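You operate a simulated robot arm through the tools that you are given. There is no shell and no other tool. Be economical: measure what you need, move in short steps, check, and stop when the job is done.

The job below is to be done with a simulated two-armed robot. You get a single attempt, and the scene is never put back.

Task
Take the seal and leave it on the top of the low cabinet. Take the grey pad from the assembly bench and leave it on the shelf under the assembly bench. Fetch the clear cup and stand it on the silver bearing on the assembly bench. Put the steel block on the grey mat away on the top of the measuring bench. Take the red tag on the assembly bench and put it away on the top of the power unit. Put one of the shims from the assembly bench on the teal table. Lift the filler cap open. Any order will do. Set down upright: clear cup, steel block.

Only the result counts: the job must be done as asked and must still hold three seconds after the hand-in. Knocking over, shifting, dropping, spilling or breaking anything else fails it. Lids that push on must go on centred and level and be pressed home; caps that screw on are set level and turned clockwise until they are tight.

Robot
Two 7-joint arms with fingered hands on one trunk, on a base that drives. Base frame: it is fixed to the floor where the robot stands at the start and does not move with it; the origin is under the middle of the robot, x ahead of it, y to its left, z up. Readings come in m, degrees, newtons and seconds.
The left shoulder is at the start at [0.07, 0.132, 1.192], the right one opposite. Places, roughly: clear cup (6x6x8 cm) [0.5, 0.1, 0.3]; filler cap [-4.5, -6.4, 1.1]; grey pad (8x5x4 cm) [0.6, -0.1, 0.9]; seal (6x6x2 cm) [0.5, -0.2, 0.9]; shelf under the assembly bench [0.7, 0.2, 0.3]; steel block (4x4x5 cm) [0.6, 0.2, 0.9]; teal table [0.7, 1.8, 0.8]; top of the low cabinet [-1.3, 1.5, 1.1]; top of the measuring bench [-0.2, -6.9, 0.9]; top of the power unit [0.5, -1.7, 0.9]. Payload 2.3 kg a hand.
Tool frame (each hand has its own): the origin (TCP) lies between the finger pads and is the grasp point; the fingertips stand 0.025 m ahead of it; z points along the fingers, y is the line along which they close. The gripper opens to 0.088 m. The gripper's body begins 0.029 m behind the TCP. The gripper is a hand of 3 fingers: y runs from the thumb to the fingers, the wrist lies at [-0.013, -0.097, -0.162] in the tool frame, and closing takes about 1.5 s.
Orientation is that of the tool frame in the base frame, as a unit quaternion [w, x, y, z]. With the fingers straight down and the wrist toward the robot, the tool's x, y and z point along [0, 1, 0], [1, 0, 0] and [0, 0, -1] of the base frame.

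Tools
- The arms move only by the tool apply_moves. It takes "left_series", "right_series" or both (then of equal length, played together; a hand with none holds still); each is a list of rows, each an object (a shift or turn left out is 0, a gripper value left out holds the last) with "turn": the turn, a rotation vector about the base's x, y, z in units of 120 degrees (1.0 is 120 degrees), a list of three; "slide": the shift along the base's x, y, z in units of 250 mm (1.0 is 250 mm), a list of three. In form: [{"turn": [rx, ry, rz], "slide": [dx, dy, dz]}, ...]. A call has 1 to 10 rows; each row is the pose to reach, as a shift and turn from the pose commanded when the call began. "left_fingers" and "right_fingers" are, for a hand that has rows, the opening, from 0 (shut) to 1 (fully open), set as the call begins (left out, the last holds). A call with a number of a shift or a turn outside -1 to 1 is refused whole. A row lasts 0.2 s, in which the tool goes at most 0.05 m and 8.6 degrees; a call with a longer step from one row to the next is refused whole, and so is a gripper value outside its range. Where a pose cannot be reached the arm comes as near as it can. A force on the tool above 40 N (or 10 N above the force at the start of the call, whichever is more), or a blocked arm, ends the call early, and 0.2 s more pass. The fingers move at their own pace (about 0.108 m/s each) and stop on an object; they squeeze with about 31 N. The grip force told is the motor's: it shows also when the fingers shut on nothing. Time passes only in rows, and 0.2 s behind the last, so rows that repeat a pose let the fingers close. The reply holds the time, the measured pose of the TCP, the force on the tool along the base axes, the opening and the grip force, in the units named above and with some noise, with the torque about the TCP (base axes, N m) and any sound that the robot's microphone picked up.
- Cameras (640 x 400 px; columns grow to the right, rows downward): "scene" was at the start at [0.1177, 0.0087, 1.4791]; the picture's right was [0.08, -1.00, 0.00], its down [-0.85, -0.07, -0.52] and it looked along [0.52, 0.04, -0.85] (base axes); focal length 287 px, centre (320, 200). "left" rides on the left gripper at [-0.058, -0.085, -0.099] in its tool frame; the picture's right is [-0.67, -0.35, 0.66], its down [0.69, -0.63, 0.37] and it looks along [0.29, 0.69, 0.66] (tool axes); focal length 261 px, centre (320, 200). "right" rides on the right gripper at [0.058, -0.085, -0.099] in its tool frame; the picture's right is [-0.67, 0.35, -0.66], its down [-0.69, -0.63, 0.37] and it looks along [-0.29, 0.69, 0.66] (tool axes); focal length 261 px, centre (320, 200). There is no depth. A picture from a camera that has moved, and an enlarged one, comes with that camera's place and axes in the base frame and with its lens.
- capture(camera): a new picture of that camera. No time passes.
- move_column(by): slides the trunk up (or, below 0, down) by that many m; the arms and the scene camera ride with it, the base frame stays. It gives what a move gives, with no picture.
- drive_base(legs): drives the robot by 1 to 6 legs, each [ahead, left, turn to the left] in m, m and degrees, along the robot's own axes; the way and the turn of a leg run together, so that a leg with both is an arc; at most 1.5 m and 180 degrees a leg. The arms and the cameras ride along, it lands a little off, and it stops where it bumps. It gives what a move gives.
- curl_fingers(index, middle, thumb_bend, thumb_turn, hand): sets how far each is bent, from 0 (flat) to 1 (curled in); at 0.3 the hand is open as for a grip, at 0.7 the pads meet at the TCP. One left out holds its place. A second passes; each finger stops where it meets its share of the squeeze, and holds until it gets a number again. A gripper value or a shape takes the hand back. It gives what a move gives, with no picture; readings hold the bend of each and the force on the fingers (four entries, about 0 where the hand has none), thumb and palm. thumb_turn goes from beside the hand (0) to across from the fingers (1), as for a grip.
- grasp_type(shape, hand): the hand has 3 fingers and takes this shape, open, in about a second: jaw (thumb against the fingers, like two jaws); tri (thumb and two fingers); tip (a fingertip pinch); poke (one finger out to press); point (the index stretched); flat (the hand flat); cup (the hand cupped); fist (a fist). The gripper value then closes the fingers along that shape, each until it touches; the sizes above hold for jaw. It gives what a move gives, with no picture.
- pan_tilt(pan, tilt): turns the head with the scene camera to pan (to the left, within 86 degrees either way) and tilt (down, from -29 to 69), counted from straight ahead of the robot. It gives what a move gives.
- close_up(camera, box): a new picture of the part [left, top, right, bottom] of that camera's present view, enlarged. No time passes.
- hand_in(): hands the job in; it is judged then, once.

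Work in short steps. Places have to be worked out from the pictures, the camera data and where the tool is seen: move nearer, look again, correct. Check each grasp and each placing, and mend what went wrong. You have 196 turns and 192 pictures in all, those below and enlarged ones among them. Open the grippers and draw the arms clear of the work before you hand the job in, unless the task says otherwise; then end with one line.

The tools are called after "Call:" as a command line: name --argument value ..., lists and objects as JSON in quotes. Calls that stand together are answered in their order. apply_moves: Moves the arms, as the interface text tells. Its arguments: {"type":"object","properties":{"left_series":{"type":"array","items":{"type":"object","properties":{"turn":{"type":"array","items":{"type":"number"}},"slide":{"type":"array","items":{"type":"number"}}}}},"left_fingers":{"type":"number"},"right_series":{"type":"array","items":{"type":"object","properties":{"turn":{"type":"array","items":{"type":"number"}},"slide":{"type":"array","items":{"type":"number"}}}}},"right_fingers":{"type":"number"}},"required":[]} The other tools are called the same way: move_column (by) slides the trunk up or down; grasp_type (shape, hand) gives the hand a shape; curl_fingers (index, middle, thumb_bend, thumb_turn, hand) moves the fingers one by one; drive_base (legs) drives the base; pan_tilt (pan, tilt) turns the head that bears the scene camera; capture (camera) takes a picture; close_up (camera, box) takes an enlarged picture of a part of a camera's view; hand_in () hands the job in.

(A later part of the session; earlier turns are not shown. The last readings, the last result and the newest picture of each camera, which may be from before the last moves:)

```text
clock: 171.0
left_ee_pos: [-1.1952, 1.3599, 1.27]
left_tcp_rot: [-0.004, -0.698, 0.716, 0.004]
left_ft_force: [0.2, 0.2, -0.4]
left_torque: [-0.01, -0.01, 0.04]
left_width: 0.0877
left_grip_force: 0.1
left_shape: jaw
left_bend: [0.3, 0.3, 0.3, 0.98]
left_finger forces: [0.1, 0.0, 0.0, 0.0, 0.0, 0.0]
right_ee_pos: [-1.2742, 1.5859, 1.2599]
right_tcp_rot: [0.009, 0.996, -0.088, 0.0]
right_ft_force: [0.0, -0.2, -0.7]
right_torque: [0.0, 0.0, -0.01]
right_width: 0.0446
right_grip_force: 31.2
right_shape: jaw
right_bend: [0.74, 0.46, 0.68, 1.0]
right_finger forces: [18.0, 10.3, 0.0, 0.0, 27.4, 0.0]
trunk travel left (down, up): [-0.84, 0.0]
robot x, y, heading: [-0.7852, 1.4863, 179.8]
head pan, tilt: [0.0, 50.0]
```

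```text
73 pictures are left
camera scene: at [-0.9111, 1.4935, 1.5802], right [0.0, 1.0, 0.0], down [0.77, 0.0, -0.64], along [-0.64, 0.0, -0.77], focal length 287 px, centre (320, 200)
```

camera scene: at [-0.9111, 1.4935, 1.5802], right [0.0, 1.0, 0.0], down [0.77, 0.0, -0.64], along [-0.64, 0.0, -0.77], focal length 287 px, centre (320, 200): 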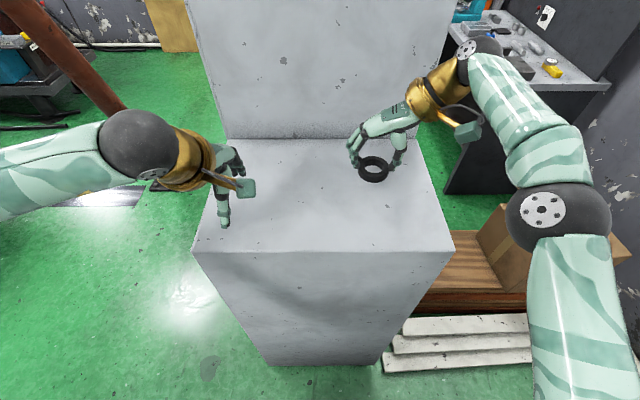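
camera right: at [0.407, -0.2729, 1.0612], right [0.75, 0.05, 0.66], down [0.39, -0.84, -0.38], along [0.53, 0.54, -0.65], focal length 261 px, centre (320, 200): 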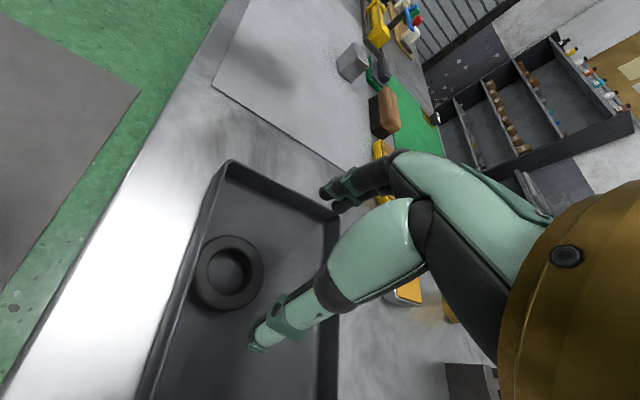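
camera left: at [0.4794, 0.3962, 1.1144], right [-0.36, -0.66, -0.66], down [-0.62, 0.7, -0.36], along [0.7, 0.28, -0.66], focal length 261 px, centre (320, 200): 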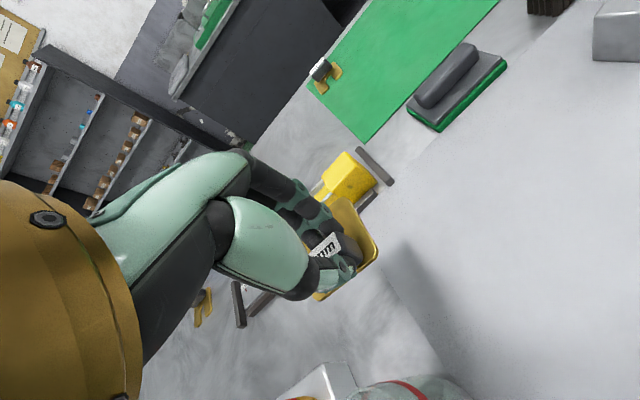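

The top is clear. I shift the seal to about (-1.30, 1.54) and lower.

Call:
apply_moves --right_series '[{"slide": [-0.05, -0.09, -0.08]}, {"slide": [-0.1, -0.18, -0.2]}, {"slide": [-0.1, -0.18, -0.36]}, {"slide": [-0.1, -0.18, -0.42]}]'

Call:
apply_moves --right_series '[{"slide": [0, 0, -0.02]}, {"slide": [0, 0, -0.04]}, {"slide": [0, 0, -0.06]}, {"slide": [0, 0, -0.08]}, {"slide": [0, 0, -0.1]}, {"slide": [0, 0, -0.12]}, {"slide": [0, 0, -0.14]}]'

Call:
capture --camera "scene"

```text
clock: 172.0
left_ee_pos: [-1.1964, 1.3602, 1.2698]
left_tcp_rot: [-0.004, -0.698, 0.716, 0.005]
left_ft_force: [0.5, 1.1, -0.3]
left_torque: [0.02, -0.02, -0.01]
left_width: 0.0878
left_grip_force: 0.1
left_shape: jaw
left_bend: [0.3, 0.3, 0.3, 0.98]
left_finger forces: [0.0, 0.0, 0.1, 0.0, 0.1, 0.0]
right_ee_pos: [-1.298, 1.5395, 1.1551]
right_tcp_rot: [0.008, 0.996, -0.09, -0.001]
right_ft_force: [0.7, 0.3, -0.6]
right_torque: [0.01, 0.0, 0.01]
right_width: 0.0446
right_grip_force: 31.1
right_shape: jaw
right_bend: [0.74, 0.46, 0.68, 1.0]
right_finger forces: [18.0, 10.3, 0.0, 0.0, 27.4, 0.0]
right hand out of reach, approached as far as the arm can: row 2, 3
trunk travel left (down, up): [-0.84, 0.0]
robot x, y, heading: [-0.7857, 1.4909, 179.7]
head pan, tilt: [0.0, 50.0]
```

```text
clock: 172.8
left_ee_pos: [-1.1911, 1.3599, 1.2713]
left_tcp_rot: [-0.006, -0.699, 0.716, 0.007]
left_ft_force: [0.1, -0.1, 0.1]
left_torque: [0.0, -0.01, -0.04]
left_width: 0.0876
left_grip_force: 0.1
left_shape: jaw
left_bend: [0.3, 0.3, 0.3, 0.98]
left_finger forces: [0.1, 0.0, 0.0, 0.0, 0.0, 0.1]
right_ee_pos: [-1.296, 1.5394, 1.151]
right_tcp_rot: [0.014, 0.996, -0.093, -0.009]
right_ft_force: [0.4, -0.3, 23.4]
right_torque: [0.09, -0.02, -0.02]
right_width: 0.0456
right_grip_force: 30.8
right_shape: jaw
right_bend: [0.74, 0.45, 0.68, 1.0]
right_finger forces: [21.0, 11.1, 0.0, 0.0, 31.3, 0.1]
trunk travel left (down, up): [-0.84, 0.0]
robot x, y, heading: [-0.7848, 1.4895, 179.6]
head pan, tilt: [0.0, 50.0]
stopped in row 3 (right hand): the force on the tool passed its limit (the readings are from after the stop); the commanded pose is now the measured one
```

```text
72 pictures are left
camera scene: at [-0.9051, 1.4934, 1.5808], right [0.0, 1.0, 0.0], down [0.76, 0.0, -0.65], along [-0.65, 0.0, -0.76], focal length 287 px, centre (320, 200)
```

scene: 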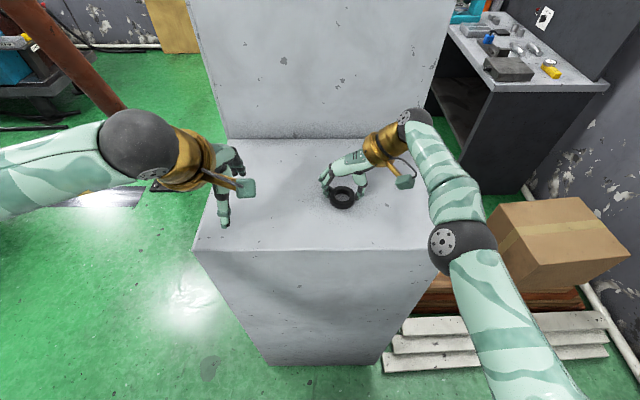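

The seal is on the cabinet top. I open and lift.

Call:
apply_moves --right_series '[{"slide": [0, 0, 0.008]}, {"slide": [0, 0, 0.008]}, {"slide": [0, 0, 0.008]}, {"slide": [0, 0, 0.008]}, {"slide": [0, 0, 0.008]}, {"slide": [0, 0, 0.06]}, {"slide": [0, 0, 0.2]}, {"slide": [0, 0, 0.36]}, {"slide": [0.06, 0, 0.42]}, {"slide": [0.2, 0, 0.45]}]' --right_fingers 1

Call:
capture --camera "scene"

```text
clock: 174.9
left_ee_pos: [-1.1965, 1.3585, 1.2693]
left_tcp_rot: [-0.005, -0.698, 0.716, 0.005]
left_ft_force: [0.4, -0.5, 0.1]
left_torque: [0.0, 0.0, -0.02]
left_width: 0.0876
left_grip_force: 0.1
left_shape: jaw
left_bend: [0.3, 0.3, 0.3, 0.98]
left_finger forces: [0.0, 0.1, 0.0, 0.0, 0.0, 0.0]
right_ee_pos: [-1.2755, 1.5372, 1.2667]
right_tcp_rot: [0.011, 0.996, -0.091, -0.004]
right_ft_force: [0.6, 0.0, -0.1]
right_torque: [-0.01, -0.03, 0.02]
right_width: 0.0873
right_grip_force: 0.1
right_shape: jaw
right_bend: [0.3, 0.3, 0.3, 0.98]
right_finger forces: [0.1, 0.0, 0.1, 0.0, 0.1, 0.0]
right hand out of reach, approached as far as the arm can: row 7, 8, 10
trunk travel left (down, up): [-0.84, 0.0]
robot x, y, heading: [-0.7869, 1.4903, 179.7]
head pan, tilt: [0.0, 50.0]
```

```text
71 pictures are left
camera scene: at [-0.9114, 1.493, 1.5801], right [0.0, 1.0, 0.0], down [0.77, 0.0, -0.64], along [-0.64, 0.0, -0.77], focal length 287 px, centre (320, 200)
```

scene: 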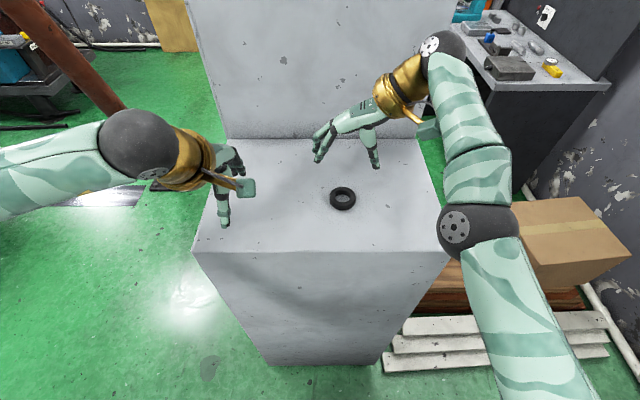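

The seal is down. I back off, turn around, and drive back to the assembly bench in front of the steel block and red tag, while restoring the right hand's orientation.

Call:
drive_base --legs '[[-0.55, 0, 0], [0, 0, -90], [0, 0, -90], [0, -0.72, 0], [0, -0.72, 0]]'

Call:
apply_moves --right_series '[{"turn": [0, 0, -0.067]}, {"turn": [0, 0, -0.134]}, {"turn": [0, 0, -0.201]}, {"turn": [0, 0, -0.268]}, {"turn": [0, 0, -0.335]}, {"turn": [0, 0, -0.402]}, {"turn": [0, 0, -0.469]}, {"turn": [0, 0, -0.536]}, {"turn": [0, 0, -0.603]}, {"turn": [0, 0, -0.67]}]'

Call:
capture --camera "scene"

```text
clock: 192.9
left_ee_pos: [0.1913, 0.1664, 1.2689]
left_tcp_rot: [0.004, 0.712, 0.702, 0.004]
left_ft_force: [0.9, 0.0, 0.1]
left_torque: [-0.02, -0.04, -0.02]
left_width: 0.0876
left_grip_force: 0.1
left_shape: jaw
left_bend: [0.3, 0.3, 0.3, 0.98]
left_finger forces: [0.0, 0.0, 0.0, 0.0, 0.1, 0.0]
right_ee_pos: [0.2723, -0.0101, 1.2651]
right_tcp_rot: [0.003, 0.087, 0.996, 0.011]
right_ft_force: [0.0, 0.4, 0.5]
right_torque: [0.0, -0.01, -0.04]
right_width: 0.0876
right_grip_force: 0.0
right_shape: jaw
right_bend: [0.3, 0.3, 0.3, 0.98]
right_finger forces: [0.1, 0.0, 0.1, 0.0, 0.0, 0.0]
trunk travel left (down, up): [-0.84, 0.0]
robot x, y, heading: [-0.2209, 0.031, 0.0]
head pan, tilt: [0.0, 50.0]
```

```text
clock: 195.1
left_ee_pos: [0.191, 0.1681, 1.2693]
left_tcp_rot: [0.006, 0.713, 0.701, 0.004]
left_ft_force: [0.2, 0.9, -0.3]
left_torque: [-0.01, -0.02, -0.01]
left_width: 0.0879
left_grip_force: 0.1
left_shape: jaw
left_bend: [0.3, 0.3, 0.3, 0.98]
left_finger forces: [0.0, 0.1, 0.0, 0.1, 0.1, 0.1]
right_ee_pos: [0.3174, 0.035, 1.2939]
right_tcp_rot: [0.012, 0.71, 0.704, 0.006]
right_ft_force: [-0.1, 0.3, -0.2]
right_torque: [-0.02, 0.0, -0.03]
right_width: 0.0873
right_grip_force: 0.1
right_shape: jaw
right_bend: [0.3, 0.3, 0.3, 0.98]
right_finger forces: [0.1, 0.0, 0.0, 0.1, 0.0, 0.0]
right hand out of reach, approached as far as the arm can: row 1, 2, 3, 4, 5, 6, 7, 8, 9, 10
trunk travel left (down, up): [-0.84, 0.0]
robot x, y, heading: [-0.2201, 0.0336, 0.4]
head pan, tilt: [0.0, 50.0]
```

```text
70 pictures are left
camera scene: at [-0.0942, 0.0386, 1.5802], right [0.0, -1.0, 0.0], down [-0.77, 0.0, -0.64], along [0.64, 0.0, -0.77], focal length 287 px, centre (320, 200)
```

scene: 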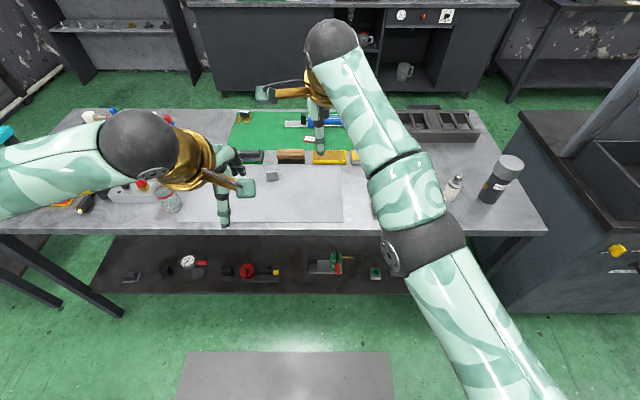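

Back at the bench. I drive forward 0.27 m, lower the trunk 0.2 m, and look at the tag with the right camera.

Call:
drive_base --legs '[[0.27, 0, 0]]'

Call:
move_column --by -0.2

Call:
capture --camera "right"

Call:
pan_tilt --pan 0 --tilt 45

Call:
capture --camera "scene"

```text
clock: 197.1
left_ee_pos: [0.4562, 0.1672, 1.2701]
left_tcp_rot: [0.005, 0.712, 0.702, 0.006]
left_ft_force: [-0.7, 0.1, 0.1]
left_torque: [0.01, -0.02, 0.0]
left_width: 0.0878
left_grip_force: 0.1
left_shape: jaw
left_bend: [0.3, 0.3, 0.3, 0.98]
left_finger forces: [0.0, 0.0, 0.0, 0.0, 0.0, 0.1]
right_ee_pos: [0.5834, 0.0341, 1.2951]
right_tcp_rot: [0.01, 0.709, 0.705, 0.007]
right_ft_force: [0.0, 0.3, -0.5]
right_torque: [-0.01, 0.01, 0.0]
right_width: 0.0875
right_grip_force: 0.1
right_shape: jaw
right_bend: [0.3, 0.3, 0.3, 0.98]
right_finger forces: [0.0, 0.0, 0.1, 0.0, 0.1, 0.1]
trunk travel left (down, up): [-0.84, 0.0]
robot x, y, heading: [0.0501, 0.0301, 0.4]
head pan, tilt: [0.0, 50.0]
```

```text
clock: 199.2
left_ee_pos: [0.4591, 0.1673, 1.0687]
left_tcp_rot: [0.004, 0.712, 0.702, 0.004]
left_ft_force: [0.5, 0.1, 0.5]
left_torque: [0.01, -0.04, 0.01]
left_width: 0.0878
left_grip_force: 0.0
left_shape: jaw
left_bend: [0.3, 0.3, 0.3, 0.98]
left_finger forces: [0.0, 0.0, 0.0, 0.1, 0.1, 0.0]
right_ee_pos: [0.5865, 0.0351, 1.0935]
right_tcp_rot: [0.01, 0.709, 0.705, 0.005]
right_ft_force: [0.5, 0.6, -0.2]
right_torque: [0.03, 0.0, 0.01]
right_width: 0.0877
right_grip_force: 0.0
right_shape: jaw
right_bend: [0.3, 0.3, 0.3, 0.98]
right_finger forces: [0.1, 0.0, 0.1, 0.0, 0.0, 0.1]
trunk travel left (down, up): [-0.64, 0.2]
robot x, y, heading: [0.0487, 0.0372, 0.4]
head pan, tilt: [0.0, 50.0]
```

```text
69 pictures are left
camera right: at [0.4993, 0.0934, 1.1899], right [0.33, -0.67, 0.67], down [-0.62, -0.68, -0.38], along [0.71, -0.29, -0.64], focal length 261 px, centre (320, 200)
```

right: 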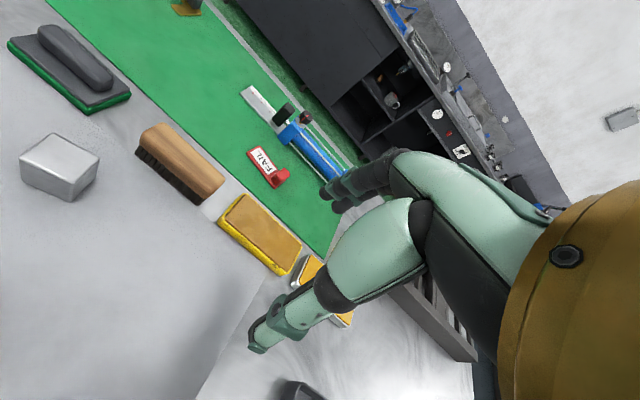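

```text
clock: 199.9
left_ee_pos: [0.4605, 0.167, 1.0693]
left_tcp_rot: [0.004, 0.712, 0.702, 0.004]
left_ft_force: [-0.6, 0.2, -0.5]
left_torque: [-0.01, -0.03, 0.02]
left_width: 0.0873
left_grip_force: 0.1
left_shape: jaw
left_bend: [0.3, 0.3, 0.3, 0.98]
left_finger forces: [0.0, 0.1, 0.1, 0.1, 0.0, 0.1]
right_ee_pos: [0.5871, 0.0335, 1.0923]
right_tcp_rot: [0.01, 0.709, 0.705, 0.005]
right_ft_force: [-0.7, 0.0, 0.7]
right_torque: [0.01, 0.0, -0.03]
right_width: 0.0875
right_grip_force: 0.1
right_shape: jaw
right_bend: [0.3, 0.3, 0.3, 0.98]
right_finger forces: [0.1, 0.1, 0.1, 0.0, 0.0, 0.1]
trunk travel left (down, up): [-0.64, 0.2]
robot x, y, heading: [0.0506, 0.0356, 0.4]
head pan, tilt: [0.0, 45.0]
```

```text
68 pictures are left
camera scene: at [0.18, 0.0373, 1.387], right [0.0, -1.0, 0.0], down [-0.71, 0.0, -0.71], along [0.71, 0.0, -0.71], focal length 287 px, centre (320, 200)
```

scene: 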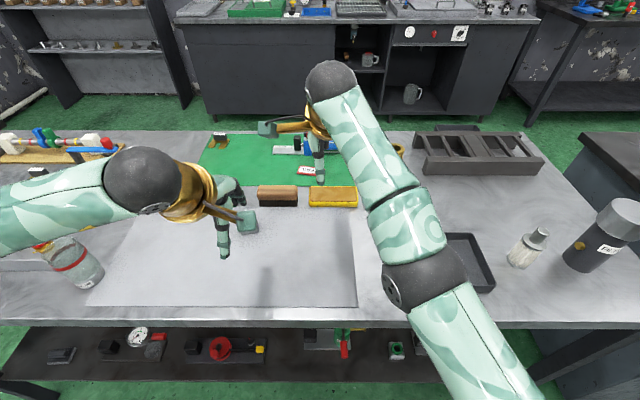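

The tag's knob is at about (0.817, 0.037). I pitch the right hand forward about 35° while extending, to see how far it reaches.

Call:
apply_moves --right_series '[{"turn": [0, -0.05, 0], "slide": [0.14, 0, -0.05]}, {"turn": [0, -0.1, 0], "slide": [0.28, 0, -0.1]}, {"turn": [0, -0.15, 0], "slide": [0.42, 0, -0.15]}, {"turn": [0, -0.2, 0], "slide": [0.56, 0, -0.2]}, {"turn": [0, -0.25, 0], "slide": [0.7, 0, -0.25]}, {"turn": [0, -0.3, 0], "slide": [0.85, 0, -0.3]}]'

Call:
capture --camera "right"

Call:
capture --camera "scene"

```text
clock: 201.3
left_ee_pos: [0.4601, 0.1685, 1.0684]
left_tcp_rot: [0.004, 0.712, 0.702, 0.005]
left_ft_force: [0.3, 0.2, 1.2]
left_torque: [-0.04, 0.01, 0.01]
left_width: 0.0878
left_grip_force: 0.0
left_shape: jaw
left_bend: [0.3, 0.3, 0.3, 0.98]
left_finger forces: [0.0, 0.0, 0.0, 0.0, 0.0, 0.1]
right_ee_pos: [0.7117, -0.0122, 1.0363]
right_tcp_rot: [0.224, 0.673, 0.669, 0.221]
right_ft_force: [-1.4, 0.2, 0.7]
right_torque: [0.01, -0.01, 0.01]
right_width: 0.0881
right_grip_force: 0.1
right_shape: jaw
right_bend: [0.3, 0.3, 0.3, 0.98]
right_finger forces: [0.0, 0.0, 0.0, 0.0, 0.1, 0.0]
right hand out of reach, approached as far as the arm can: row 1, 2, 3, 4, 5, 6
trunk travel left (down, up): [-0.64, 0.2]
robot x, y, heading: [0.0486, 0.0355, 0.3]
head pan, tilt: [0.0, 45.0]
```

```text
67 pictures are left
camera right: at [0.5842, 0.0464, 1.0641], right [-0.12, -0.67, 0.74], down [-0.29, -0.69, -0.67], along [0.95, -0.29, -0.11], focal length 261 px, centre (320, 200)
```

right: 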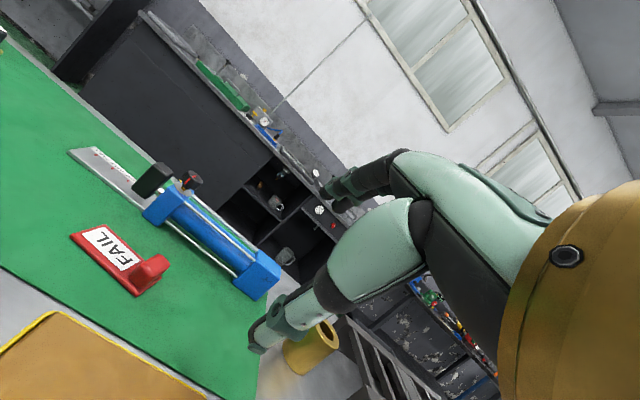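

```text
66 pictures are left
camera scene: at [0.1794, 0.0377, 1.3871], right [0.0, -1.0, 0.0], down [-0.71, 0.0, -0.71], along [0.71, 0.0, -0.71], focal length 287 px, centre (320, 200)
```

scene: 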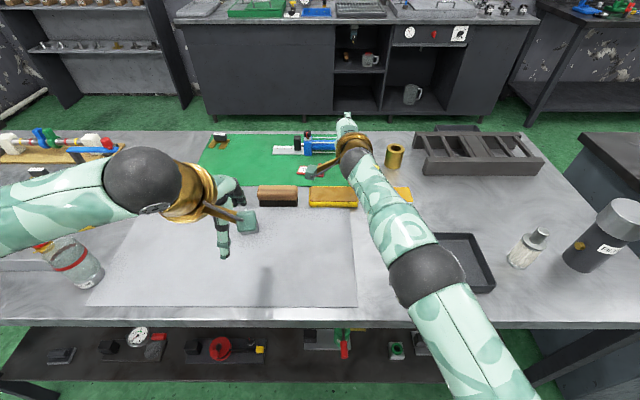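

The base radius looks about 0.25 m, so I can drive 0.1 m further without touching the shelf or bench edge.

Call:
drive_base --legs '[[0.05, 0, 0], [0.05, 0, 0]]'

Call:
apply_moves --right_series '[{"slide": [0.05, 0.1, -0.08]}, {"slide": [0.05, 0.18, -0.2]}, {"slide": [0.05, 0.18, -0.3]}]'

Call:
capture --camera "scene"

Call:
capture --camera "right"

```text
clock: 202.7
left_ee_pos: [0.5517, 0.1705, 1.0716]
left_tcp_rot: [0.008, 0.712, 0.703, 0.007]
left_ft_force: [-0.8, 0.4, 0.5]
left_torque: [0.0, -0.05, -0.03]
left_width: 0.0876
left_grip_force: 0.1
left_shape: jaw
left_bend: [0.3, 0.3, 0.3, 0.98]
left_finger forces: [0.1, 0.1, 0.0, 0.0, 0.0, 0.1]
right_ee_pos: [0.8042, -0.0101, 1.0414]
right_tcp_rot: [0.226, 0.673, 0.668, 0.223]
right_ft_force: [-0.2, -0.7, -0.1]
right_torque: [0.0, -0.03, -0.01]
right_width: 0.0879
right_grip_force: 0.0
right_shape: jaw
right_bend: [0.3, 0.3, 0.3, 0.98]
right_finger forces: [0.1, 0.1, 0.0, 0.0, 0.1, 0.0]
trunk travel left (down, up): [-0.64, 0.2]
robot x, y, heading: [0.1485, 0.0307, 0.4]
head pan, tilt: [0.0, 45.0]
```

```text
clock: 203.5
left_ee_pos: [0.5613, 0.1683, 1.0695]
left_tcp_rot: [0.004, 0.712, 0.702, 0.005]
left_ft_force: [-0.2, -0.1, 1.2]
left_torque: [0.0, 0.03, 0.0]
left_width: 0.0874
left_grip_force: 0.1
left_shape: jaw
left_bend: [0.3, 0.3, 0.3, 0.98]
left_finger forces: [0.1, 0.1, 0.0, 0.0, 0.0, 0.0]
right_ee_pos: [0.8041, 0.0196, 0.9665]
right_tcp_rot: [0.223, 0.673, 0.67, 0.22]
right_ft_force: [-0.1, 0.5, -0.1]
right_torque: [0.02, 0.04, -0.01]
right_width: 0.0881
right_grip_force: 0.0
right_shape: jaw
right_bend: [0.3, 0.3, 0.3, 0.98]
right_finger forces: [0.0, 0.0, 0.0, 0.0, 0.0, 0.0]
right hand out of reach, approached as far as the arm can: row 1, 2, 3
trunk travel left (down, up): [-0.64, 0.2]
robot x, y, heading: [0.1499, 0.0356, 0.4]
head pan, tilt: [0.0, 45.0]
```

```text
65 pictures are left
camera scene: at [0.2814, 0.0382, 1.3869], right [0.01, -1.0, 0.0], down [-0.71, 0.0, -0.71], along [0.71, 0.0, -0.71], focal length 287 px, centre (320, 200)
```

scene: 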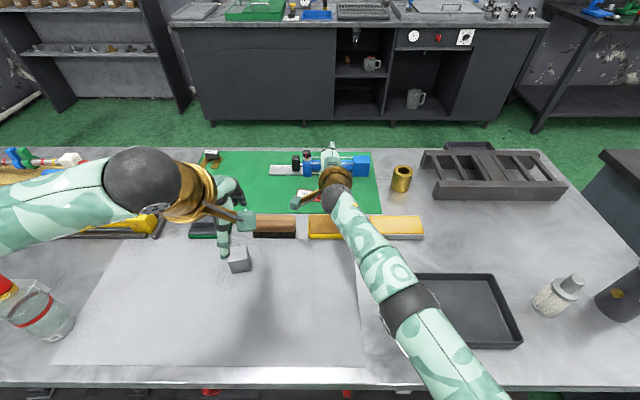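

```text
64 pictures are left
camera right: at [0.6766, 0.0783, 0.9951], right [-0.12, -0.67, 0.74], down [-0.29, -0.69, -0.67], along [0.95, -0.29, -0.12], focal length 261 px, centre (320, 200)
```

right: 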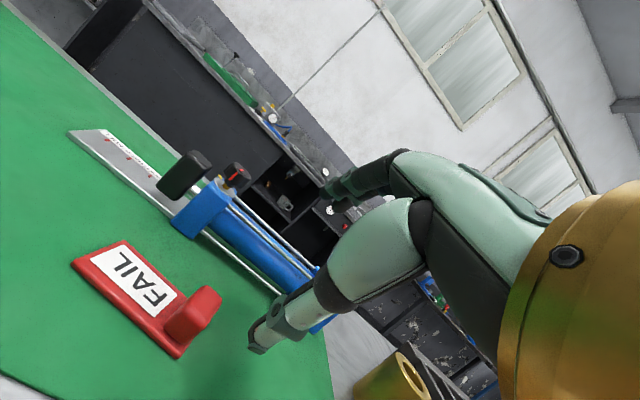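

The forward pitch puts the thumb too low for a low knob. Turning the base left 30° brings the right shoulder forward so I can grasp vertically; I lift and level the hand, then turn.

Call:
apply_moves --right_series '[{"turn": [0, 0.05, 0], "slide": [-0.05, 0, 0.12]}, {"turn": [0, 0.11, 0], "slide": [-0.12, 0, 0.24]}, {"turn": [0, 0.17, 0], "slide": [-0.2, 0, 0.36]}, {"turn": [0, 0.23, 0], "slide": [-0.3, 0, 0.4]}, {"turn": [-0.003, 0.302, 0.0], "slide": [-0.4, 0, 0.4]}]'

Call:
drive_base --legs '[[0, 0, 30]]'

Call:
apply_moves --right_series '[{"turn": [0, 0, -0.05], "slide": [0.1, -0.15, 0]}, {"turn": [0, 0, -0.1], "slide": [0.2, -0.3, 0]}, {"turn": [0, 0, -0.15], "slide": [0.3, -0.45, 0]}, {"turn": [0, 0, -0.2], "slide": [0.4, -0.6, 0]}, {"turn": [0, 0, -0.25], "slide": [0.48, -0.75, 0]}]'

Call:
capture --camera "scene"

```text
clock: 204.7
left_ee_pos: [0.5586, 0.1695, 1.0695]
left_tcp_rot: [0.005, 0.711, 0.703, 0.006]
left_ft_force: [0.5, 0.7, 1.2]
left_torque: [-0.01, 0.02, 0.0]
left_width: 0.0877
left_grip_force: 0.0
left_shape: jaw
left_bend: [0.3, 0.3, 0.3, 0.98]
left_finger forces: [0.1, 0.0, 0.0, 0.0, 0.0, 0.0]
right_ee_pos: [0.7012, 0.0196, 1.0662]
right_tcp_rot: [0.006, 0.707, 0.707, -0.002]
right_ft_force: [0.1, 0.4, 0.5]
right_torque: [0.01, -0.03, -0.01]
right_width: 0.088
right_grip_force: 0.2
right_shape: jaw
right_bend: [0.3, 0.3, 0.3, 0.98]
right_finger forces: [0.0, 0.0, 0.1, 0.0, 0.0, 0.0]
right hand out of reach, approached as far as the arm can: row 1, 2, 4
trunk travel left (down, up): [-0.64, 0.2]
robot x, y, heading: [0.1503, 0.0379, 0.6]
head pan, tilt: [0.0, 45.0]
```

```text
clock: 206.6
left_ee_pos: [0.4336, 0.3576, 1.0693]
left_tcp_rot: [0.004, 0.501, 0.866, 0.006]
left_ft_force: [0.8, -0.5, -0.9]
left_torque: [-0.01, 0.01, -0.01]
left_width: 0.0874
left_grip_force: 0.1
left_shape: jaw
left_bend: [0.3, 0.3, 0.3, 0.98]
left_finger forces: [0.1, 0.0, 0.1, 0.0, 0.0, 0.0]
right_ee_pos: [0.6322, 0.305, 1.0661]
right_tcp_rot: [0.007, 0.496, 0.868, 0.0]
right_ft_force: [-0.2, 0.5, 0.1]
right_torque: [0.01, -0.01, -0.01]
right_width: 0.0877
right_grip_force: 0.0
right_shape: jaw
right_bend: [0.3, 0.3, 0.3, 0.98]
right_finger forces: [0.0, 0.1, 0.0, 0.0, 0.0, 0.0]
trunk travel left (down, up): [-0.64, 0.2]
robot x, y, heading: [0.1519, 0.0344, 30.8]
head pan, tilt: [0.0, 45.0]
```

```text
clock: 207.8
left_ee_pos: [0.4336, 0.3571, 1.0693]
left_tcp_rot: [0.003, 0.5, 0.866, 0.007]
left_ft_force: [-0.3, -0.3, 0.1]
left_torque: [0.0, 0.01, 0.0]
left_width: 0.0877
left_grip_force: 0.1
left_shape: jaw
left_bend: [0.3, 0.3, 0.3, 0.98]
left_finger forces: [0.0, 0.0, 0.0, 0.0, 0.1, 0.0]
right_ee_pos: [0.7651, 0.1217, 1.0692]
right_tcp_rot: [0.006, 0.705, 0.71, -0.002]
right_ft_force: [0.5, -0.4, 0.6]
right_torque: [0.02, -0.03, -0.03]
right_width: 0.0881
right_grip_force: 0.0
right_shape: jaw
right_bend: [0.3, 0.3, 0.3, 0.98]
right_finger forces: [0.0, 0.1, 0.0, 0.0, 0.1, 0.0]
right hand out of reach, approached as far as the arm can: row 1, 2, 3, 4, 5
trunk travel left (down, up): [-0.64, 0.2]
robot x, y, heading: [0.1478, 0.0331, 31.1]
head pan, tilt: [0.0, 45.0]
```

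```text
63 pictures are left
camera scene: at [0.2614, 0.1035, 1.387], right [0.51, -0.86, 0.0], down [-0.61, -0.36, -0.71], along [0.61, 0.36, -0.71], focal length 287 px, centre (320, 200)
```

scene: 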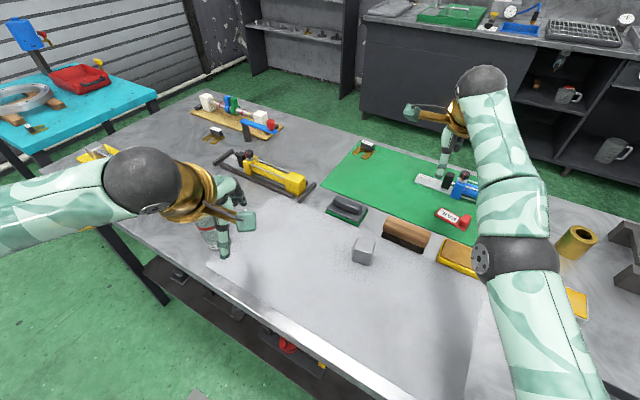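

At lower heights the reach grows. I move toward (0.81, 0.04, 0.96).

Call:
apply_moves --right_series '[{"slide": [0.02, -0.08, -0.15]}, {"slide": [0.06, -0.16, -0.28]}, {"slide": [0.12, -0.24, -0.38]}, {"slide": [0.18, -0.32, -0.42]}, {"slide": [0.18, -0.328, -0.44]}]'

Call:
capture --camera "right"

```text
clock: 209.0
left_ee_pos: [0.4336, 0.3583, 1.0702]
left_tcp_rot: [0.003, 0.5, 0.866, 0.007]
left_ft_force: [0.7, -0.2, 0.1]
left_torque: [0.0, 0.0, 0.02]
left_width: 0.0874
left_grip_force: 0.0
left_shape: jaw
left_bend: [0.3, 0.3, 0.3, 0.98]
left_finger forces: [0.0, 0.0, 0.0, 0.1, 0.0, 0.1]
right_ee_pos: [0.8243, 0.0447, 0.9604]
right_tcp_rot: [0.006, 0.704, 0.71, -0.002]
right_ft_force: [-0.2, 0.2, 0.4]
right_torque: [0.01, 0.01, -0.01]
right_width: 0.0876
right_grip_force: 0.0
right_shape: jaw
right_bend: [0.3, 0.3, 0.3, 0.98]
right_finger forces: [0.0, 0.0, 0.0, 0.0, 0.1, 0.0]
right hand out of reach, approached as far as the arm can: row 1, 2, 3, 4, 5
trunk travel left (down, up): [-0.64, 0.2]
robot x, y, heading: [0.1495, 0.0363, 31.0]
head pan, tilt: [0.0, 45.0]
```

```text
62 pictures are left
camera right: at [0.7371, 0.1023, 1.0582], right [0.35, -0.66, 0.67], down [-0.62, -0.7, -0.36], along [0.7, -0.29, -0.65], focal length 261 px, centre (320, 200)
```

right: 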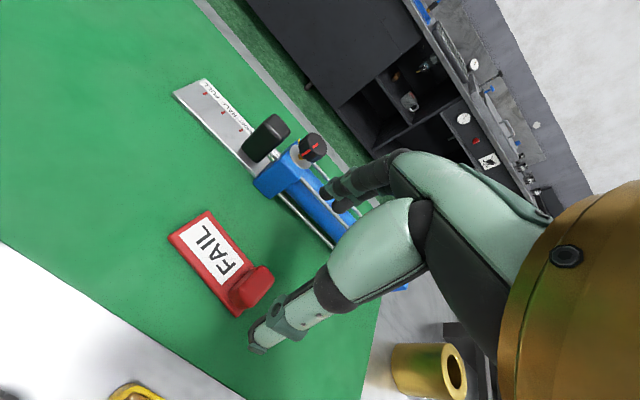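

The hand reaches over the knob at (0.811, 0.037). I centre and lower to z≈0.90.

Call:
apply_moves --right_series '[{"slide": [-0.052, -0.03, -0.06]}, {"slide": [-0.052, -0.03, -0.14]}, {"slide": [-0.052, -0.03, -0.2]}, {"slide": [-0.052, -0.03, -0.24]}]'

Call:
capture --camera "right"

```text
clock: 210.0
left_ee_pos: [0.4332, 0.3587, 1.0691]
left_tcp_rot: [0.004, 0.501, 0.865, 0.005]
left_ft_force: [0.0, 0.2, -0.8]
left_torque: [0.0, 0.0, 0.03]
left_width: 0.0878
left_grip_force: 0.1
left_shape: jaw
left_bend: [0.3, 0.3, 0.3, 0.98]
left_finger forces: [0.0, 0.0, 0.0, 0.1, 0.0, 0.0]
right_ee_pos: [0.8249, 0.0435, 0.9014]
right_tcp_rot: [0.006, 0.704, 0.71, -0.002]
right_ft_force: [-0.2, -0.2, 0.2]
right_torque: [-0.01, 0.01, 0.0]
right_width: 0.0879
right_grip_force: 0.0
right_shape: jaw
right_bend: [0.3, 0.3, 0.3, 0.98]
right_finger forces: [0.0, 0.0, 0.0, 0.1, 0.1, 0.0]
right hand out of reach, approached as far as the arm can: row 1, 2, 3, 4
trunk travel left (down, up): [-0.64, 0.2]
robot x, y, heading: [0.1489, 0.0362, 31.1]
head pan, tilt: [0.0, 45.0]
```

```text
61 pictures are left
camera right: at [0.7391, 0.1009, 0.9987], right [0.35, -0.66, 0.67], down [-0.62, -0.7, -0.36], along [0.7, -0.29, -0.65], focal length 261 px, centre (320, 200)
```

right: 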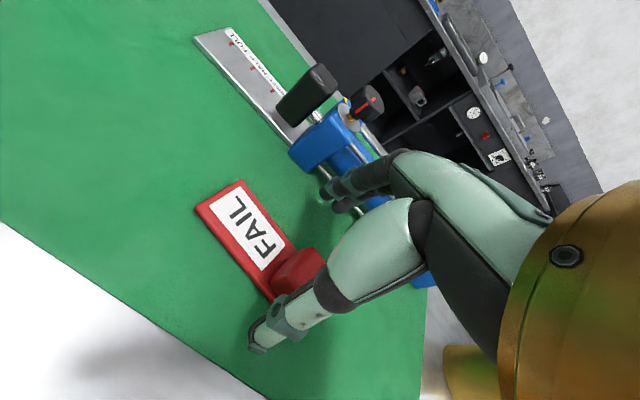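

The knob lies between thumb and fingers. I lower 6 mm more and close.

Call:
apply_moves --right_series '[{"slide": [-0.03, -0.01, -0.01]}, {"slide": [-0.04, -0.016, -0.028]}]'

Call:
apply_moves --right_series '[{"slide": [0, 0, 0]}, {"slide": [0, 0, 0]}, {"slide": [0, 0, 0]}, {"slide": [0, 0, 0]}, {"slide": [0, 0, 0]}, {"slide": [0, 0, 0]}, {"slide": [0, 0, 0]}]' --right_fingers 0

Call:
capture --camera "right"

```text
clock: 210.6
left_ee_pos: [0.4346, 0.3582, 1.07]
left_tcp_rot: [0.003, 0.501, 0.866, 0.005]
left_ft_force: [0.3, 0.4, -0.4]
left_torque: [0.0, 0.02, -0.02]
left_width: 0.0879
left_grip_force: 0.1
left_shape: jaw
left_bend: [0.3, 0.3, 0.3, 0.98]
left_finger forces: [0.1, 0.0, 0.0, 0.1, 0.1, 0.1]
right_ee_pos: [0.8263, 0.0418, 0.8924]
right_tcp_rot: [0.007, 0.703, 0.711, -0.001]
right_ft_force: [0.2, -0.4, 0.1]
right_torque: [-0.01, -0.01, 0.01]
right_width: 0.088
right_grip_force: 0.0
right_shape: jaw
right_bend: [0.3, 0.3, 0.3, 0.98]
right_finger forces: [0.1, 0.0, 0.1, 0.0, 0.0, 0.0]
right hand out of reach, approached as far as the arm can: row 1, 2
trunk travel left (down, up): [-0.64, 0.2]
robot x, y, heading: [0.146, 0.0382, 31.2]
head pan, tilt: [0.0, 45.0]
```

```text
clock: 212.2
left_ee_pos: [0.4322, 0.3589, 1.0703]
left_tcp_rot: [0.004, 0.501, 0.865, 0.005]
left_ft_force: [-0.4, -0.4, -0.7]
left_torque: [0.03, 0.0, -0.02]
left_width: 0.0876
left_grip_force: 0.0
left_shape: jaw
left_bend: [0.3, 0.3, 0.3, 0.98]
left_finger forces: [0.0, 0.0, 0.0, 0.0, 0.1, 0.0]
right_ee_pos: [0.8247, 0.0423, 0.8954]
right_tcp_rot: [0.006, 0.704, 0.71, -0.002]
right_ft_force: [-0.7, 0.3, 2.3]
right_torque: [-0.04, -0.07, -0.02]
right_width: 0.0194
right_grip_force: 31.0
right_shape: jaw
right_bend: [0.74, 0.54, 0.76, 1.0]
right_finger forces: [12.7, 18.0, 0.0, 0.0, 24.8, 0.0]
trunk travel left (down, up): [-0.64, 0.2]
robot x, y, heading: [0.1477, 0.0335, 30.8]
head pan, tilt: [0.0, 45.0]
```

```text
60 pictures are left
camera right: at [0.7384, 0.1, 0.9922], right [0.35, -0.66, 0.67], down [-0.62, -0.7, -0.36], along [0.7, -0.29, -0.65], focal length 261 px, centre (320, 200)
```

right: 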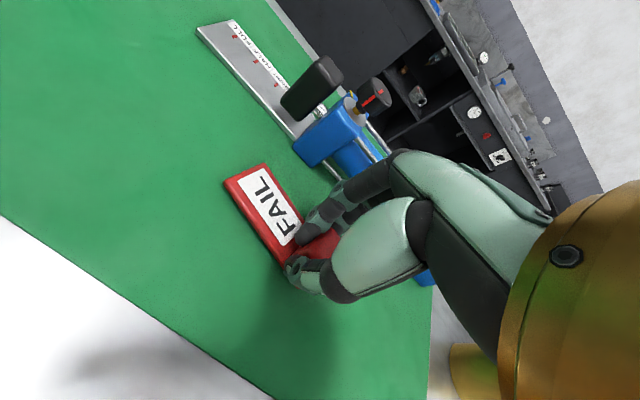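

The knob is gripped. I lift and draw the hand back.

Call:
apply_moves --right_series '[{"slide": [0, 0, 0.08]}, {"slide": [-0.03, 0, 0.2]}, {"slide": [-0.1, 0.02, 0.36]}, {"slide": [-0.2, 0.04, 0.5]}, {"slide": [-0.34, 0.06, 0.6]}, {"slide": [-0.5, 0.06, 0.68]}]'

Call:
drive_base --legs '[[0, 0, -31]]'

Call:
capture --camera "scene"

```text
clock: 213.6
left_ee_pos: [0.4327, 0.358, 1.07]
left_tcp_rot: [0.003, 0.501, 0.866, 0.006]
left_ft_force: [0.1, 0.5, 0.2]
left_torque: [0.0, -0.02, 0.0]
left_width: 0.0877
left_grip_force: 0.1
left_shape: jaw
left_bend: [0.3, 0.3, 0.3, 0.98]
left_finger forces: [0.0, 0.0, 0.0, 0.1, 0.1, 0.0]
right_ee_pos: [0.7772, 0.0824, 1.0864]
right_tcp_rot: [0.007, 0.704, 0.71, -0.003]
right_ft_force: [-1.0, 0.3, -0.5]
right_torque: [-0.01, -0.05, 0.0]
right_width: 0.0189
right_grip_force: 31.4
right_shape: jaw
right_bend: [0.75, 0.53, 0.77, 1.0]
right_finger forces: [11.0, 18.4, 0.0, 0.1, 24.0, 0.0]
right hand out of reach, approached as far as the arm can: row 2, 3, 4, 5, 6
trunk travel left (down, up): [-0.64, 0.2]
robot x, y, heading: [0.1468, 0.0352, 31.0]
head pan, tilt: [0.0, 45.0]
```

```text
clock: 215.5
left_ee_pos: [0.56, 0.1691, 1.07]
left_tcp_rot: [0.005, 0.711, 0.703, 0.004]
left_ft_force: [1.0, -0.4, -0.1]
left_torque: [0.03, 0.02, -0.01]
left_width: 0.0875
left_grip_force: 0.1
left_shape: jaw
left_bend: [0.3, 0.3, 0.3, 0.98]
left_finger forces: [0.0, 0.0, 0.0, 0.1, 0.0, 0.0]
right_ee_pos: [0.7148, -0.2453, 1.0836]
right_tcp_rot: [0.005, 0.867, 0.499, -0.004]
right_ft_force: [0.2, 0.1, 0.4]
right_torque: [0.01, 0.0, 0.02]
right_width: 0.0189
right_grip_force: 31.3
right_shape: jaw
right_bend: [0.75, 0.53, 0.77, 1.0]
right_finger forces: [10.9, 18.4, 0.0, 0.0, 23.8, 0.1]
trunk travel left (down, up): [-0.64, 0.2]
robot x, y, heading: [0.1487, 0.0347, 0.5]
head pan, tilt: [0.0, 45.0]
```

```text
59 pictures are left
camera scene: at [0.2797, 0.0382, 1.387], right [0.01, -1.0, 0.0], down [-0.71, -0.01, -0.71], along [0.71, 0.01, -0.71], focal length 287 px, centre (320, 200)
```

scene: 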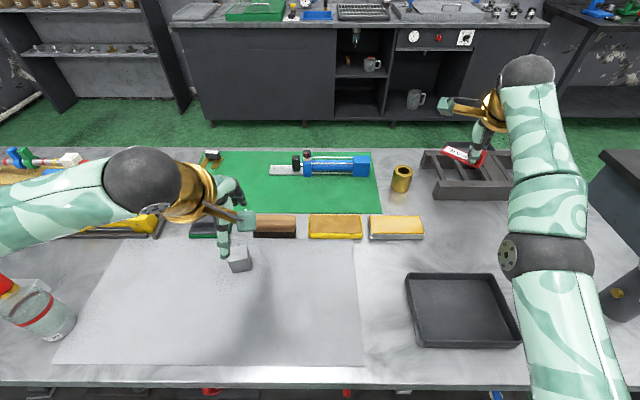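

The tag is held. Now the left hand goes above the steel block at about (0.605, 0.197).

Call:
apply_moves --left_series '[{"slide": [0.09, 0.056, -0.1]}, {"slide": [0.18, 0.112, -0.2]}, {"slide": [0.18, 0.112, -0.28]}]'

Call:
capture --camera "left"

```text
clock: 216.3
left_ee_pos: [0.6042, 0.1966, 0.9979]
left_tcp_rot: [0.005, 0.712, 0.703, 0.005]
left_ft_force: [-0.2, -1.4, -0.2]
left_torque: [0.02, 0.0, 0.02]
left_width: 0.0879
left_grip_force: 0.1
left_shape: jaw
left_bend: [0.3, 0.3, 0.3, 0.98]
left_finger forces: [0.0, 0.0, 0.0, 0.0, 0.1, 0.1]
right_ee_pos: [0.715, -0.247, 1.0853]
right_tcp_rot: [0.005, 0.867, 0.499, -0.004]
right_ft_force: [-0.1, 0.5, 0.2]
right_torque: [0.01, -0.01, -0.01]
right_width: 0.0188
right_grip_force: 31.4
right_shape: jaw
right_bend: [0.75, 0.53, 0.77, 1.0]
right_finger forces: [10.8, 18.4, 0.0, 0.0, 23.7, 0.1]
trunk travel left (down, up): [-0.64, 0.2]
robot x, y, heading: [0.1478, 0.0377, 0.5]
head pan, tilt: [0.0, 45.0]
```

```text
58 pictures are left
camera left: at [0.5172, 0.1392, 1.0959], right [-0.35, -0.67, -0.66], down [-0.62, 0.69, -0.37], along [0.71, 0.28, -0.65], focal length 261 px, centre (320, 200)
```

left: 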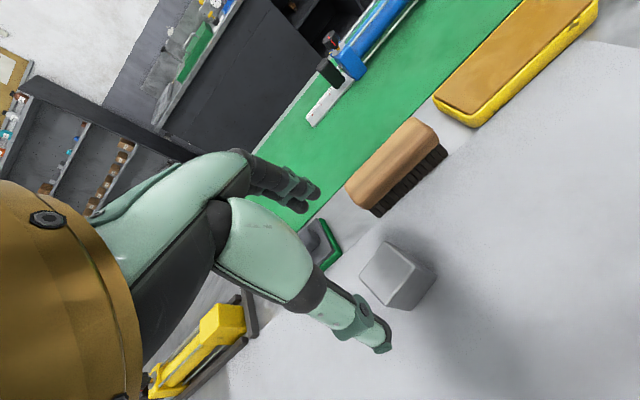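

Block centre (0.608, 0.199), aligned with the axes. I descend to z≈0.893 and close.

Call:
apply_moves --left_series '[{"slide": [0.014, 0.008, -0.12]}, {"slide": [0.014, 0.008, -0.26]}, {"slide": [0.014, 0.008, -0.37]}, {"slide": [0.014, 0.008, -0.415]}]'

Call:
apply_moves --left_series '[{"slide": [0, 0, 0]}, {"slide": [0, 0, 0]}, {"slide": [0, 0, 0]}, {"slide": [0, 0, 0]}, {"slide": [0, 0, 0]}, {"slide": [0, 0, 0]}]' --left_fingers 0

Call:
apply_moves --left_series '[{"slide": [0, 0, 0.05]}, {"slide": [0, 0, 0.15]}, {"slide": [0, 0, 0.3]}, {"slide": [-0.05, 0, 0.46]}, {"slide": [-0.15, 0, 0.6]}, {"slide": [-0.3, 0, 0.7]}]'

Call:
capture --camera "left"

Call:
capture --camera "scene"

```text
clock: 217.3
left_ee_pos: [0.6077, 0.1996, 0.8953]
left_tcp_rot: [0.004, 0.712, 0.703, 0.005]
left_ft_force: [-0.7, -0.4, -0.2]
left_torque: [0.02, 0.06, 0.0]
left_width: 0.0877
left_grip_force: 0.0
left_shape: jaw
left_bend: [0.3, 0.3, 0.3, 0.98]
left_finger forces: [0.0, 0.0, 0.1, 0.0, 0.0, 0.0]
right_ee_pos: [0.7146, -0.2462, 1.0854]
right_tcp_rot: [0.005, 0.867, 0.499, -0.003]
right_ft_force: [0.9, -0.4, 0.5]
right_torque: [-0.01, 0.0, 0.01]
right_width: 0.0189
right_grip_force: 30.7
right_shape: jaw
right_bend: [0.75, 0.53, 0.77, 1.0]
right_finger forces: [10.8, 18.5, 0.1, 0.0, 23.8, 0.0]
trunk travel left (down, up): [-0.64, 0.2]
robot x, y, heading: [0.1508, 0.0294, 0.5]
head pan, tilt: [0.0, 45.0]
```

```text
clock: 218.7
left_ee_pos: [0.6075, 0.1992, 0.896]
left_tcp_rot: [0.005, 0.711, 0.703, 0.005]
left_ft_force: [-1.2, 0.6, -0.1]
left_torque: [0.05, 0.03, 0.02]
left_width: 0.031
left_grip_force: 31.1
left_shape: jaw
left_bend: [0.74, 0.51, 0.74, 1.0]
left_finger forces: [17.1, 10.1, 0.1, 0.0, 27.2, 0.0]
right_ee_pos: [0.717, -0.2457, 1.084]
right_tcp_rot: [0.005, 0.866, 0.5, -0.004]
right_ft_force: [-0.6, -0.5, 0.2]
right_torque: [0.04, -0.03, 0.0]
right_width: 0.0189
right_grip_force: 31.1
right_shape: jaw
right_bend: [0.75, 0.53, 0.77, 1.0]
right_finger forces: [10.8, 18.3, 0.0, 0.0, 23.8, 0.1]
trunk travel left (down, up): [-0.64, 0.2]
robot x, y, heading: [0.1486, 0.0346, 0.4]
head pan, tilt: [0.0, 45.0]
```

```text
clock: 220.1
left_ee_pos: [0.5302, 0.1989, 1.0724]
left_tcp_rot: [0.006, 0.712, 0.702, 0.005]
left_ft_force: [-1.0, -0.2, -2.2]
left_torque: [-0.02, -0.01, 0.0]
left_width: 0.0303
left_grip_force: 30.7
left_shape: jaw
left_bend: [0.74, 0.51, 0.74, 1.0]
left_finger forces: [17.2, 10.4, 0.0, 0.1, 27.5, 0.0]
right_ee_pos: [0.7139, -0.2459, 1.0865]
right_tcp_rot: [0.006, 0.867, 0.499, -0.005]
right_ft_force: [-0.2, -0.6, -0.1]
right_torque: [0.02, 0.02, 0.01]
right_width: 0.0187
right_grip_force: 31.4
right_shape: jaw
right_bend: [0.75, 0.53, 0.77, 1.0]
right_finger forces: [10.6, 18.4, 0.1, 0.1, 23.8, 0.1]
trunk travel left (down, up): [-0.64, 0.2]
robot x, y, heading: [0.1481, 0.0306, 0.5]
head pan, tilt: [0.0, 45.0]
```

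```text
57 pictures are left
camera left: at [0.4432, 0.1413, 1.1708], right [-0.35, -0.67, -0.66], down [-0.62, 0.69, -0.37], along [0.71, 0.28, -0.65], focal length 261 px, centre (320, 200)
```

left: 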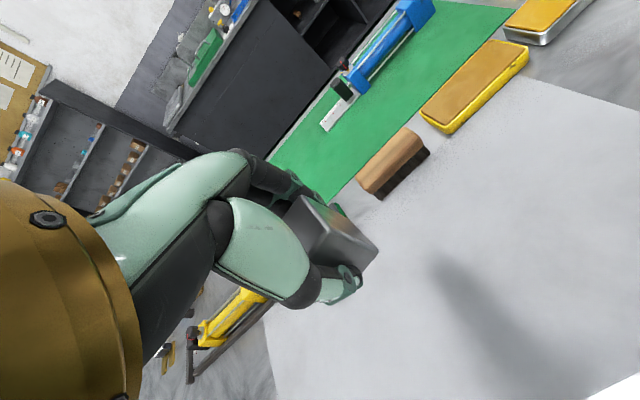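

```text
56 pictures are left
camera scene: at [0.2778, 0.0383, 1.3872], right [0.01, -1.0, 0.0], down [-0.71, -0.01, -0.71], along [0.71, 0.01, -0.71], focal length 287 px, centre (320, 200)
```

scene: 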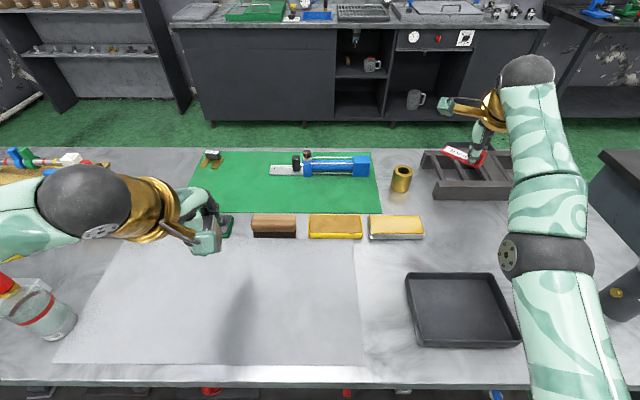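

Both are held. I raise the trunk, back off to x≈-0.1, and look right toward the power unit.

Call:
move_column --by 0.2

Call:
drive_base --legs '[[-0.3, 0, 0]]'

Call:
pan_tilt --pan -75 --tilt 25

Call:
capture --camera "scene"

```text
clock: 222.3
left_ee_pos: [0.5324, 0.1982, 1.2719]
left_tcp_rot: [0.005, 0.712, 0.702, 0.004]
left_ft_force: [-0.3, -0.1, -1.7]
left_torque: [-0.02, -0.02, 0.02]
left_width: 0.0304
left_grip_force: 31.4
left_shape: jaw
left_bend: [0.74, 0.51, 0.74, 1.0]
left_finger forces: [17.2, 10.3, 0.0, 0.0, 27.5, 0.0]
right_ee_pos: [0.7157, -0.2465, 1.2854]
right_tcp_rot: [0.005, 0.867, 0.499, -0.004]
right_ft_force: [-0.5, 0.4, -0.7]
right_torque: [0.02, -0.02, 0.01]
right_width: 0.0189
right_grip_force: 31.3
right_shape: jaw
right_bend: [0.75, 0.53, 0.77, 1.0]
right_finger forces: [10.6, 18.4, 0.0, 0.1, 23.8, 0.0]
trunk travel left (down, up): [-0.84, 0.0]
robot x, y, heading: [0.1494, 0.0352, 0.3]
head pan, tilt: [0.0, 45.0]
```

```text
clock: 224.3
left_ee_pos: [0.2351, 0.1967, 1.2722]
left_tcp_rot: [0.003, 0.71, 0.704, 0.003]
left_ft_force: [-0.1, 0.5, -2.2]
left_torque: [0.02, -0.01, -0.03]
left_width: 0.0307
left_grip_force: 30.9
left_shape: jaw
left_bend: [0.74, 0.51, 0.74, 1.0]
left_finger forces: [17.1, 10.4, 0.1, 0.1, 27.5, 0.0]
right_ee_pos: [0.419, -0.248, 1.2828]
right_tcp_rot: [0.004, 0.865, 0.501, -0.005]
right_ft_force: [-0.3, -0.7, -0.5]
right_torque: [-0.01, 0.02, -0.01]
right_width: 0.0188
right_grip_force: 31.1
right_shape: jaw
right_bend: [0.75, 0.53, 0.77, 1.0]
right_finger forces: [10.7, 18.4, 0.0, 0.1, 23.8, 0.1]
trunk travel left (down, up): [-0.84, 0.0]
robot x, y, heading: [-0.1519, 0.0292, 0.7]
head pan, tilt: [0.0, 45.0]
```

```text
clock: 225.8
left_ee_pos: [0.2318, 0.1976, 1.2716]
left_tcp_rot: [0.005, 0.71, 0.704, 0.005]
left_ft_force: [0.6, 0.5, -1.3]
left_torque: [-0.01, 0.02, -0.02]
left_width: 0.0307
left_grip_force: 31.5
left_shape: jaw
left_bend: [0.74, 0.51, 0.74, 1.0]
left_finger forces: [17.2, 10.4, 0.0, 0.0, 27.6, 0.1]
right_ee_pos: [0.4169, -0.2469, 1.2856]
right_tcp_rot: [0.005, 0.866, 0.5, -0.005]
right_ft_force: [-1.0, 0.0, -0.6]
right_torque: [0.02, 0.03, -0.02]
right_width: 0.0187
right_grip_force: 30.9
right_shape: jaw
right_bend: [0.75, 0.53, 0.77, 1.0]
right_finger forces: [10.6, 18.4, 0.0, 0.0, 23.8, 0.0]
trunk travel left (down, up): [-0.84, 0.0]
robot x, y, heading: [-0.149, 0.0281, 0.6]
head pan, tilt: [-75.0, 25.0]
```

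```text
55 pictures are left
camera scene: at [-0.0767, -0.0537, 1.6176], right [-0.96, -0.27, 0.0], down [-0.11, 0.41, -0.91], along [0.24, -0.87, -0.42], focal length 287 px, centre (320, 200)
```

scene: 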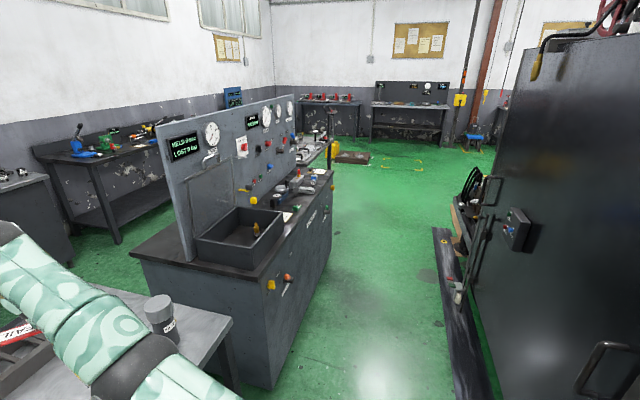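

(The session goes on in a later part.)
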